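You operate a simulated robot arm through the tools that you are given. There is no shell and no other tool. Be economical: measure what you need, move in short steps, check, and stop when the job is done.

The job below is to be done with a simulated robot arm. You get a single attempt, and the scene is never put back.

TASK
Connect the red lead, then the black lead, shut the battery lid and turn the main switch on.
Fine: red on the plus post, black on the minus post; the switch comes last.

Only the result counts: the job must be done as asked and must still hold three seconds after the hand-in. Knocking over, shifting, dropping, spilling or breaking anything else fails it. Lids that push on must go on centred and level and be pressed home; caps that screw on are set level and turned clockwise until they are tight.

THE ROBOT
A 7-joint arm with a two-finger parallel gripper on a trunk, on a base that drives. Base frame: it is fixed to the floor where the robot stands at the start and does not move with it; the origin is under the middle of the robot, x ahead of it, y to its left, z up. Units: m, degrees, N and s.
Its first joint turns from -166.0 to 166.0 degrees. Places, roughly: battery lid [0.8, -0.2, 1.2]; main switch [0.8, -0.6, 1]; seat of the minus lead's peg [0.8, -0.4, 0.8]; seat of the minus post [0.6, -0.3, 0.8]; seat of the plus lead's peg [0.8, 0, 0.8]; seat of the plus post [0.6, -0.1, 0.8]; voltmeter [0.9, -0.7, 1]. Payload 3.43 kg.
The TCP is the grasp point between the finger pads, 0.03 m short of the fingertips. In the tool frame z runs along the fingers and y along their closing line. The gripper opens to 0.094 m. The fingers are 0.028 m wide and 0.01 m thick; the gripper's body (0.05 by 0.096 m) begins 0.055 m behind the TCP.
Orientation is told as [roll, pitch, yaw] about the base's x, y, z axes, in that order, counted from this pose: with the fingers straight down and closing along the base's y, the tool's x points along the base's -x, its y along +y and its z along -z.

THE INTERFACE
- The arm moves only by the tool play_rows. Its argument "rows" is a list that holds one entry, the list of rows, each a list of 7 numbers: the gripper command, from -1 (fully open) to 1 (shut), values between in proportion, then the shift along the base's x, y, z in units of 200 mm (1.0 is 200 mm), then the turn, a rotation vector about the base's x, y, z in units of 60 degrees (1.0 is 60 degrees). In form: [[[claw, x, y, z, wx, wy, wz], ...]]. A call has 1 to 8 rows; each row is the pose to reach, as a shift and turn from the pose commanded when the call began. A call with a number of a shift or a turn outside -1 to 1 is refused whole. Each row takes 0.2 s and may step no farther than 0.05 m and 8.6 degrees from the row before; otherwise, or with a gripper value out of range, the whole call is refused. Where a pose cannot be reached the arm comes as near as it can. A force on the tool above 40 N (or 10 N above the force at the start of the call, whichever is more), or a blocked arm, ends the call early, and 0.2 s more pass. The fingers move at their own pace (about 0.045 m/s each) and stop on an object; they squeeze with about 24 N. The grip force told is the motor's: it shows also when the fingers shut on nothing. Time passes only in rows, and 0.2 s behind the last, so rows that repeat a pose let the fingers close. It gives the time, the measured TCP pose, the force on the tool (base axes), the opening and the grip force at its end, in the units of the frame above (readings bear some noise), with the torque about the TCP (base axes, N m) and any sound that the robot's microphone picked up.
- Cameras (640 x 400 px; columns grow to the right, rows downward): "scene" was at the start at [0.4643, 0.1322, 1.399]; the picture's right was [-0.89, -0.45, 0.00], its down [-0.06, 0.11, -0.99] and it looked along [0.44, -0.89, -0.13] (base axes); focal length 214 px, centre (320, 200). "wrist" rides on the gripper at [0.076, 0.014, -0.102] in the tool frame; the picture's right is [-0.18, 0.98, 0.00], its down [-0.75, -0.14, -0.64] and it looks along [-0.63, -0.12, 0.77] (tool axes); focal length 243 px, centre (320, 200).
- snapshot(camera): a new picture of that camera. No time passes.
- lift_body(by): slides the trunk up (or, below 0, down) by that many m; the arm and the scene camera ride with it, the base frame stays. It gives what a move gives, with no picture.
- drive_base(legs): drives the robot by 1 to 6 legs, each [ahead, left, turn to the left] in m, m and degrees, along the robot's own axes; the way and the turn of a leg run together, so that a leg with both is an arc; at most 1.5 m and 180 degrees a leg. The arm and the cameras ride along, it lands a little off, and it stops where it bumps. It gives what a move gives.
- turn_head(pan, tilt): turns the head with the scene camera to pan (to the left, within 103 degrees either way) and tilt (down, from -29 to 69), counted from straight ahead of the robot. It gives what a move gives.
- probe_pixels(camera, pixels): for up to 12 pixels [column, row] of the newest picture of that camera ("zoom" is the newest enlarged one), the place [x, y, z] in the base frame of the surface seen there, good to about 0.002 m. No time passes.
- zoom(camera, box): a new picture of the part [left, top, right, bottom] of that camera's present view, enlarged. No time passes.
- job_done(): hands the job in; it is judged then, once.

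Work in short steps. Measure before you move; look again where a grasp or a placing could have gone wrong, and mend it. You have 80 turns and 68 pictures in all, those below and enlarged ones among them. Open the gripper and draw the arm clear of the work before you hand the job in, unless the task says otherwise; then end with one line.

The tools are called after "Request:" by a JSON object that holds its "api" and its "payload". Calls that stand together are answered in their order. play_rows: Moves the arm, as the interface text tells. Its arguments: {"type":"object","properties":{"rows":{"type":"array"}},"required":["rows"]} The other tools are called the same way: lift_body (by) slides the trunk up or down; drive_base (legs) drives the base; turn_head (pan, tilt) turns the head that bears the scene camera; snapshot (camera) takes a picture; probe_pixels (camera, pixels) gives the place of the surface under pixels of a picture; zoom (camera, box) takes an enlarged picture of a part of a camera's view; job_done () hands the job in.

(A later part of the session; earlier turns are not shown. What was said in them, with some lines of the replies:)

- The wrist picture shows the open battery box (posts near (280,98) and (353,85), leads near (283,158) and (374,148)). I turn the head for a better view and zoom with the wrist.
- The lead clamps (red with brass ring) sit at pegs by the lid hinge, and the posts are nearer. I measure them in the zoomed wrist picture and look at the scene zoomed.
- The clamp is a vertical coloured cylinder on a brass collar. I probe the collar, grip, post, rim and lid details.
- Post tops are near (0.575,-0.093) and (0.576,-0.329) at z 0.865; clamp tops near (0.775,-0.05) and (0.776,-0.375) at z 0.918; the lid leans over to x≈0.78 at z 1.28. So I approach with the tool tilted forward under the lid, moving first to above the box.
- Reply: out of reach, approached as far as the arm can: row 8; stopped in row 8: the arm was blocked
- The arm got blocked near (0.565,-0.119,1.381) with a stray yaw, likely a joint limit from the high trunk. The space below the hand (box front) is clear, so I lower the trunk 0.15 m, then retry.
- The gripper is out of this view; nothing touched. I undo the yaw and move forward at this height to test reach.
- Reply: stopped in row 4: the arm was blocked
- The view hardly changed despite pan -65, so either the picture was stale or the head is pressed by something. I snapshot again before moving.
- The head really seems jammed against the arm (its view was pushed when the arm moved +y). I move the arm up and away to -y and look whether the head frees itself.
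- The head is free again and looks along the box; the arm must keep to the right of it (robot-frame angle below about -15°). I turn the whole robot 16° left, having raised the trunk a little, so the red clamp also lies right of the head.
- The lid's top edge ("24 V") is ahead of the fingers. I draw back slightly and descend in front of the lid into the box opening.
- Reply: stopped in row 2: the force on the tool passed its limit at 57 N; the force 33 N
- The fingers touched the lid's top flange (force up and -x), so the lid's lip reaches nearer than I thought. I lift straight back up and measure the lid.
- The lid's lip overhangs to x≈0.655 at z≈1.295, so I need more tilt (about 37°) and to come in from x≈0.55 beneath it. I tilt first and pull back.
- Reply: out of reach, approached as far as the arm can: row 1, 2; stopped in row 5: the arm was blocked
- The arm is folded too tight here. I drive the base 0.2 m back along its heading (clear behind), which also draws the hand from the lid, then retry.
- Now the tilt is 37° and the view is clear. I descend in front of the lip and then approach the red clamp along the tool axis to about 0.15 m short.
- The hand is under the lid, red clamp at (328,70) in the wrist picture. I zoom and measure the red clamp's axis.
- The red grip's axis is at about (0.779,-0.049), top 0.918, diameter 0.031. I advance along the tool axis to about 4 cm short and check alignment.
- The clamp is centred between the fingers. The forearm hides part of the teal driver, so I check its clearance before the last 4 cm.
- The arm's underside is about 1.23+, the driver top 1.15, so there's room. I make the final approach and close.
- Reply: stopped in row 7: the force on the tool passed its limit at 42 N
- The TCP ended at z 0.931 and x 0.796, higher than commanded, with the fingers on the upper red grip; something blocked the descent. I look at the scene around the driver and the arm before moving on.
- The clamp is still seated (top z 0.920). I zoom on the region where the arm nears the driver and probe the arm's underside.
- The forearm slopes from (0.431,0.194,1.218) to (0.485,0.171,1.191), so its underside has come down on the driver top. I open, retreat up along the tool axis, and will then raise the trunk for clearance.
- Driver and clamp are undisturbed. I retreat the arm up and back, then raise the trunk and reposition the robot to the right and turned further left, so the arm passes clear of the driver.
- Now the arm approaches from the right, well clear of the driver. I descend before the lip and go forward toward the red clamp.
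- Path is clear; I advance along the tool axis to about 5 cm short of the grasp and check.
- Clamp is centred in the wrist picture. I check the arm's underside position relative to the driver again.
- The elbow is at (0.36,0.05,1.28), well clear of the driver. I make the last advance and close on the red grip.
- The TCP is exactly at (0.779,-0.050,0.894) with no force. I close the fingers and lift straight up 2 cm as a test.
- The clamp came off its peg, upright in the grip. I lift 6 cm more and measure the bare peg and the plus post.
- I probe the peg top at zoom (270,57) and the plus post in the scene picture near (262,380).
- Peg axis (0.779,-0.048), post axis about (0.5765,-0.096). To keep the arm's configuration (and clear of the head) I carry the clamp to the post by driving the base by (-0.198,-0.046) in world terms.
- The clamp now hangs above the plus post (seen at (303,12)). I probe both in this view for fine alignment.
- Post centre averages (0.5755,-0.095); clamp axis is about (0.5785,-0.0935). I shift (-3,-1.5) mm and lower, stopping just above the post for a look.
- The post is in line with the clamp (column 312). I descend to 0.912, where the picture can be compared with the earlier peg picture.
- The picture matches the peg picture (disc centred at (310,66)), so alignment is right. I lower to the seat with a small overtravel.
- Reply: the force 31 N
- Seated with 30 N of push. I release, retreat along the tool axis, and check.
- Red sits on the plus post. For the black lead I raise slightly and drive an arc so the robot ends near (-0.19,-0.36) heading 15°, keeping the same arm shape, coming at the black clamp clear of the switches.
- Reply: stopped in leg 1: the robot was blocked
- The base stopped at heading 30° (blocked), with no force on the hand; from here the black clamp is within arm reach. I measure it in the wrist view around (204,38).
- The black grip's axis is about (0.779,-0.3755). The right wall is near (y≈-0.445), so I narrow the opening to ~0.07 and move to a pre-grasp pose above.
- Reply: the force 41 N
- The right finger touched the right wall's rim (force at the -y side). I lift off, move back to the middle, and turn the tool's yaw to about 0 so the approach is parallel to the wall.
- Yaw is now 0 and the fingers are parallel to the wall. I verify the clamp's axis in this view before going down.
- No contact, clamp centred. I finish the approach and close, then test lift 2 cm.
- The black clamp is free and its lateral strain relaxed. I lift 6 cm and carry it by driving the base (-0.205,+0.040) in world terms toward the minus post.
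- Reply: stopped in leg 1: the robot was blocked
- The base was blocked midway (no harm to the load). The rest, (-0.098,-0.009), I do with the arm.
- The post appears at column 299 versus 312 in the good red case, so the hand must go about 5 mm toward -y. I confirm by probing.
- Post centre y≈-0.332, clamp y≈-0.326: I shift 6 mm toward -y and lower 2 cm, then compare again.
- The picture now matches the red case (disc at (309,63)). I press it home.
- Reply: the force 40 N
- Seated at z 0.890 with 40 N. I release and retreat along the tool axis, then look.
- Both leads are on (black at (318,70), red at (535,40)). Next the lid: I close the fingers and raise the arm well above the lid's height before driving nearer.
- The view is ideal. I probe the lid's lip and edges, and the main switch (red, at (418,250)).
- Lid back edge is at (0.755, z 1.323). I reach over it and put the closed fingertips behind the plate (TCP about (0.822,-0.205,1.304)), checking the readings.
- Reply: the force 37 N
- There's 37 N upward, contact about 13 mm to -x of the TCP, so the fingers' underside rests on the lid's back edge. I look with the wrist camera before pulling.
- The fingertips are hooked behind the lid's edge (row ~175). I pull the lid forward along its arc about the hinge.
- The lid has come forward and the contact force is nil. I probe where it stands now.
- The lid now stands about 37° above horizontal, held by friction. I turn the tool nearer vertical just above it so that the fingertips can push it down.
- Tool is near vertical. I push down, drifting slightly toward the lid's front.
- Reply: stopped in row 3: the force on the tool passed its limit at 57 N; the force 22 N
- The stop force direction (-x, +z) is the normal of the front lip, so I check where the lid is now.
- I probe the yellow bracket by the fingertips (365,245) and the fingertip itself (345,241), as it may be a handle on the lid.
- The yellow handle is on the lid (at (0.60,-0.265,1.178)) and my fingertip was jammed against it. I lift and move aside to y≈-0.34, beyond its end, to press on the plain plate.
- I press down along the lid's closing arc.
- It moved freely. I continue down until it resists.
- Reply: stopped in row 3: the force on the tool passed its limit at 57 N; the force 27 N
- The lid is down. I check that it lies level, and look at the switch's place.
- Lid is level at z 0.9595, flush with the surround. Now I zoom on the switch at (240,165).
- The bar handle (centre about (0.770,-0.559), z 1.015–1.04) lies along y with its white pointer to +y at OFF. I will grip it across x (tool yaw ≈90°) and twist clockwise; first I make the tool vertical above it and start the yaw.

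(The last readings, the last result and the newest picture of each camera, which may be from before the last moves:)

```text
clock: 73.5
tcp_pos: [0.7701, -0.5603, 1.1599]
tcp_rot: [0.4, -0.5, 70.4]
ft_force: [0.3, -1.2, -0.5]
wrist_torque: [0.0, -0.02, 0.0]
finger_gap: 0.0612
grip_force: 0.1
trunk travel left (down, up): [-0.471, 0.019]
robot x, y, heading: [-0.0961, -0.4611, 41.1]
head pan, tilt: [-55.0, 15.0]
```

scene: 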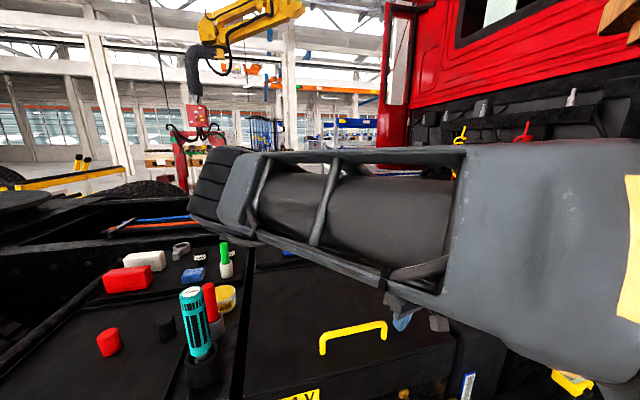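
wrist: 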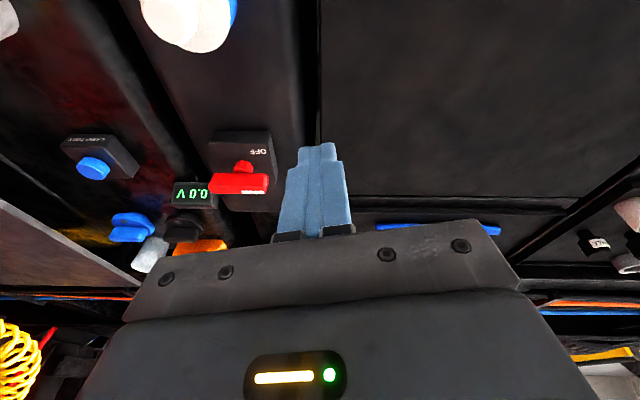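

Yaw is 70°. I add 20° more, lower to 1.10, and look with the wrist camera.

Request:
{"api": "play_rows", "payload": {"rows": [[[-0.3, 0, 0, -0.1, 0, 0, 0.11], [-0.3, 0, 0, -0.2, 0, 0, 0.22], [-0.3, 0, 0, -0.3, 0, 0, 0.326]]]}}

Request:
{"api": "snapshot", "payload": {"camera": "wrist"}}

```text
clock: 74.3
tcp_pos: [0.77, -0.5606, 1.0996]
tcp_rot: [0.3, -0.5, 89.9]
ft_force: [0.0, -0.1, -0.1]
wrist_torque: [-0.03, -0.03, 0.0]
finger_gap: 0.0611
grip_force: 0.1
trunk travel left (down, up): [-0.471, 0.019]
robot x, y, heading: [-0.0939, -0.4615, 40.7]
head pan, tilt: [-55.0, 15.0]
```

```text
2 pictures are left
```

wrist: 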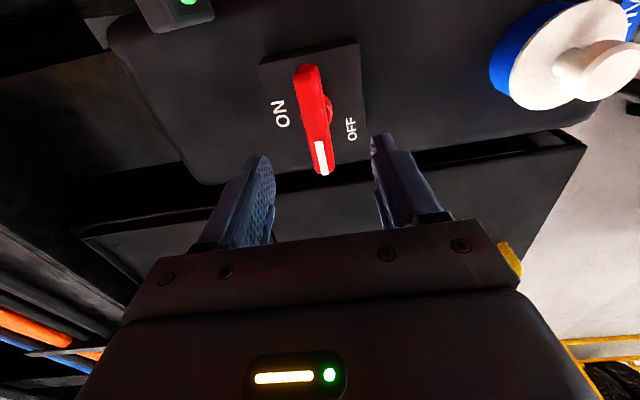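

ON is on the +x side and OFF on the other, so the pointer must go from +y to +x (clockwise). The bar is between the fingers; I lower to 1.032 and close.

Request:
{"api": "play_rows", "payload": {"rows": [[[-0.3, 0, 0, -0.15, 0, 0, 0], [-0.3, 0, 0, -0.28, 0, 0, 0], [-0.3, 0, 0, -0.338, 0, 0, 0], [1, 0, 0, -0.338, 0, 0, 0], [1, 0, 0, -0.338, 0, 0, 0], [1, 0, 0, -0.338, 0, 0, 0], [1, 0, 0, -0.338, 0, 0, 0]]]}}

```text
clock: 75.9
tcp_pos: [0.771, -0.5599, 1.0327]
tcp_rot: [0.0, -0.5, 89.9]
ft_force: [26.5, -6.0, -5.1]
wrist_torque: [-0.76, -1.1, 0.07]
finger_gap: 0.0253
grip_force: 44.8
trunk travel left (down, up): [-0.471, 0.019]
robot x, y, heading: [-0.0989, -0.4569, 41.0]
head pan, tilt: [-55.0, 15.0]
```

Gripped (gap 0.025), with a +x pull of 26 N, so I shift 5 mm toward +x to relieve it and start the twist.

Request:
{"api": "play_rows", "payload": {"rows": [[[1, 0.013, -0.005, 0, 0, 0, 0], [1, 0.025, -0.005, 0, 0, 0, 0]]]}}

Request:
{"api": "play_rows", "payload": {"rows": [[[1, 0, 0, 0, 0, 0, -0.1], [1, 0, 0, 0, 0, 0, -0.2], [1, 0, 0, 0, 0, 0, -0.3]]]}}

```text
clock: 76.5
tcp_pos: [0.7707, -0.5612, 1.0315]
tcp_rot: [0.7, -0.7, 89.7]
ft_force: [-14.1, 7.1, 5.5]
wrist_torque: [0.05, 0.49, -0.04]
finger_gap: 0.0257
grip_force: 45.0
trunk travel left (down, up): [-0.471, 0.019]
robot x, y, heading: [-0.0979, -0.4604, 40.7]
head pan, tilt: [-55.0, 15.0]
```

```text
clock: 77.3
tcp_pos: [0.7712, -0.5605, 1.0328]
tcp_rot: [0.7, -0.5, 71.6]
ft_force: [-35.4, 11.7, 4.3]
wrist_torque: [1.2, 0.47, -0.14]
finger_gap: 0.026
grip_force: 45.0
trunk travel left (down, up): [-0.471, 0.019]
robot x, y, heading: [-0.0969, -0.4616, 40.9]
head pan, tilt: [-55.0, 15.0]
```

The handle turns with the grip (72°). I relieve the side force by shifting (-4,+1.5) mm and continue turning.

Request:
{"api": "play_rows", "payload": {"rows": [[[1, -0.02, 0.007, 0, 0, 0, 0], [1, -0.02, 0.007, 0, 0, 0, -0.12], [1, -0.02, 0.007, 0, 0, 0, -0.24], [1, -0.02, 0.007, 0, 0, 0, -0.36]]]}}

```text
clock: 78.3
tcp_pos: [0.7731, -0.5629, 1.0338]
tcp_rot: [0.0, -0.6, 50.1]
ft_force: [20.4, -19.1, -9.7]
wrist_torque: [-1.35, 0.17, 0.14]
finger_gap: 0.0256
grip_force: 45.1
trunk travel left (down, up): [-0.471, 0.019]
robot x, y, heading: [-0.0994, -0.4626, 40.9]
head pan, tilt: [-55.0, 15.0]
```

Turning well (50°). I relieve again with (+2.5,-2.5) mm and turn on.

Request:
{"api": "play_rows", "payload": {"rows": [[[1, 0.012, -0.012, 0, 0, 0, 0], [1, 0.012, -0.012, 0, 0, 0, -0.12], [1, 0.012, -0.012, 0, 0, 0, -0.24], [1, 0.012, -0.012, 0, 0, 0, -0.36]]]}}

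```text
clock: 79.3
tcp_pos: [0.7732, -0.563, 1.0315]
tcp_rot: [0.3, -0.6, 28.5]
ft_force: [6.2, -10.7, -4.1]
wrist_torque: [-0.55, -0.21, 0.07]
finger_gap: 0.0257
grip_force: 45.2
trunk travel left (down, up): [-0.471, 0.019]
robot x, y, heading: [-0.0926, -0.459, 40.9]
head pan, tilt: [-55.0, 15.0]
```

Forces are low. I turn the remaining 28° and slightly beyond, watching the torque.

Request:
{"api": "play_rows", "payload": {"rows": [[[1, 0.002, -0.006, 0, 0, 0, -0.12], [1, 0.002, -0.006, 0, 0, 0, -0.24], [1, 0.002, -0.006, 0, 0, 0, -0.36], [1, 0.002, -0.006, 0, 0, 0, -0.48], [1, 0.002, -0.006, 0, 0, 0, -0.5]]]}}

Request:
{"api": "zoom", "payload": {"camera": "wrist", "box": [100, 0, 420, 240]}}

```text
clock: 80.5
tcp_pos: [0.774, -0.5642, 1.0316]
tcp_rot: [0.2, -0.5, -1.5]
ft_force: [8.6, -15.9, -10.2]
wrist_torque: [-0.75, -0.47, 0.39]
finger_gap: 0.0257
grip_force: 45.2
trunk travel left (down, up): [-0.471, 0.019]
robot x, y, heading: [-0.0962, -0.4589, 41.0]
head pan, tilt: [-55.0, 15.0]
```

```text
1.67 times, centred on (260, 120) of wrist
```

zoom: 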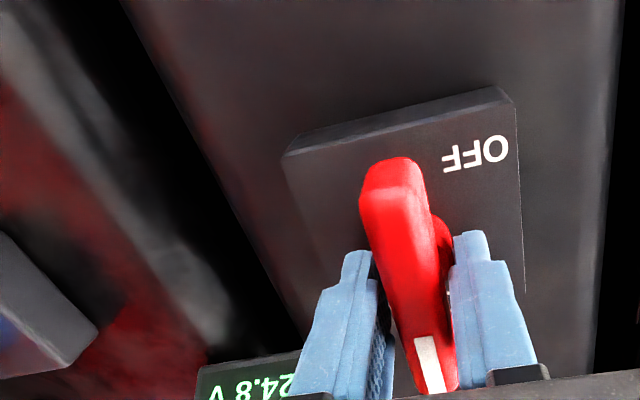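

The voltmeter reads 24.x V: the switch is on, at its stop (torque 0.39). I relieve the side force, open, and rise straight up clear.

Request:
{"api": "play_rows", "payload": {"rows": [[[1, 0.005, -0.01, 0.005, 0, 0, 0], [-0.3, 0.005, -0.01, 0.005, 0, 0, 0], [-0.3, 0.005, -0.01, 0.005, 0, 0, 0], [-0.3, 0.005, -0.01, 0.005, 0, 0, 0], [-0.3, 0.005, -0.01, 0.15, 0, 0, 0], [-0.3, 0.005, -0.01, 0.4, 0, 0, 0], [-0.3, 0.0, 0, 0.65, 0, 0, 0], [-0.3, -0.1, 0, 0.85, 0, 0, 0]]]}}

Request:
{"api": "play_rows", "payload": {"rows": [[[-1, -0.2, 0, 0.15, 0, 0, 0], [-1, -0.4, 0, 0.3, 0, 0, 0], [-1, -0.6, 0, 0.4, 0, 0, 0]]]}}

Request:
{"api": "snapshot", "payload": {"camera": "scene"}}

```text
clock: 82.3
tcp_pos: [0.7543, -0.5638, 1.1998]
tcp_rot: [0.3, -0.5, -1.5]
ft_force: [0.3, 0.0, 0.2]
wrist_torque: [-0.01, 0.02, -0.02]
finger_gap: 0.0611
grip_force: 0.0
trunk travel left (down, up): [-0.471, 0.019]
robot x, y, heading: [-0.0984, -0.4616, 40.8]
head pan, tilt: [-55.0, 15.0]
```

```text
clock: 83.1
tcp_pos: [0.6337, -0.5636, 1.2808]
tcp_rot: [0.3, -0.5, -1.4]
ft_force: [0.2, -0.2, 0.0]
wrist_torque: [0.01, 0.04, 0.01]
finger_gap: 0.0941
grip_force: 0.1
trunk travel left (down, up): [-0.471, 0.019]
robot x, y, heading: [-0.0951, -0.4611, 40.8]
head pan, tilt: [-55.0, 15.0]
```

```text
0 pictures are left
```

scene: 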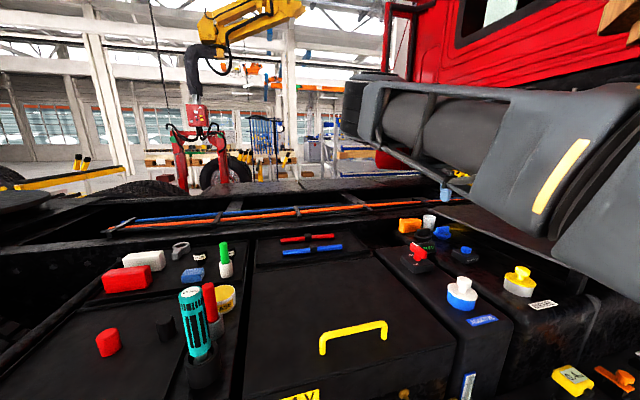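

The lid is shut and level, the switch is turned, the arm is clear with the gripper open, and everything else stands in place. I hand in.

Request:
{"api": "job_done", "payload": {}}

```text
The job is handed in.
```

The job is handed in: the red lead is on the plus post, then the black on the minus post, the lid is shut and level, and the main switch was turned on last, with the voltmeter reading about 24 V.
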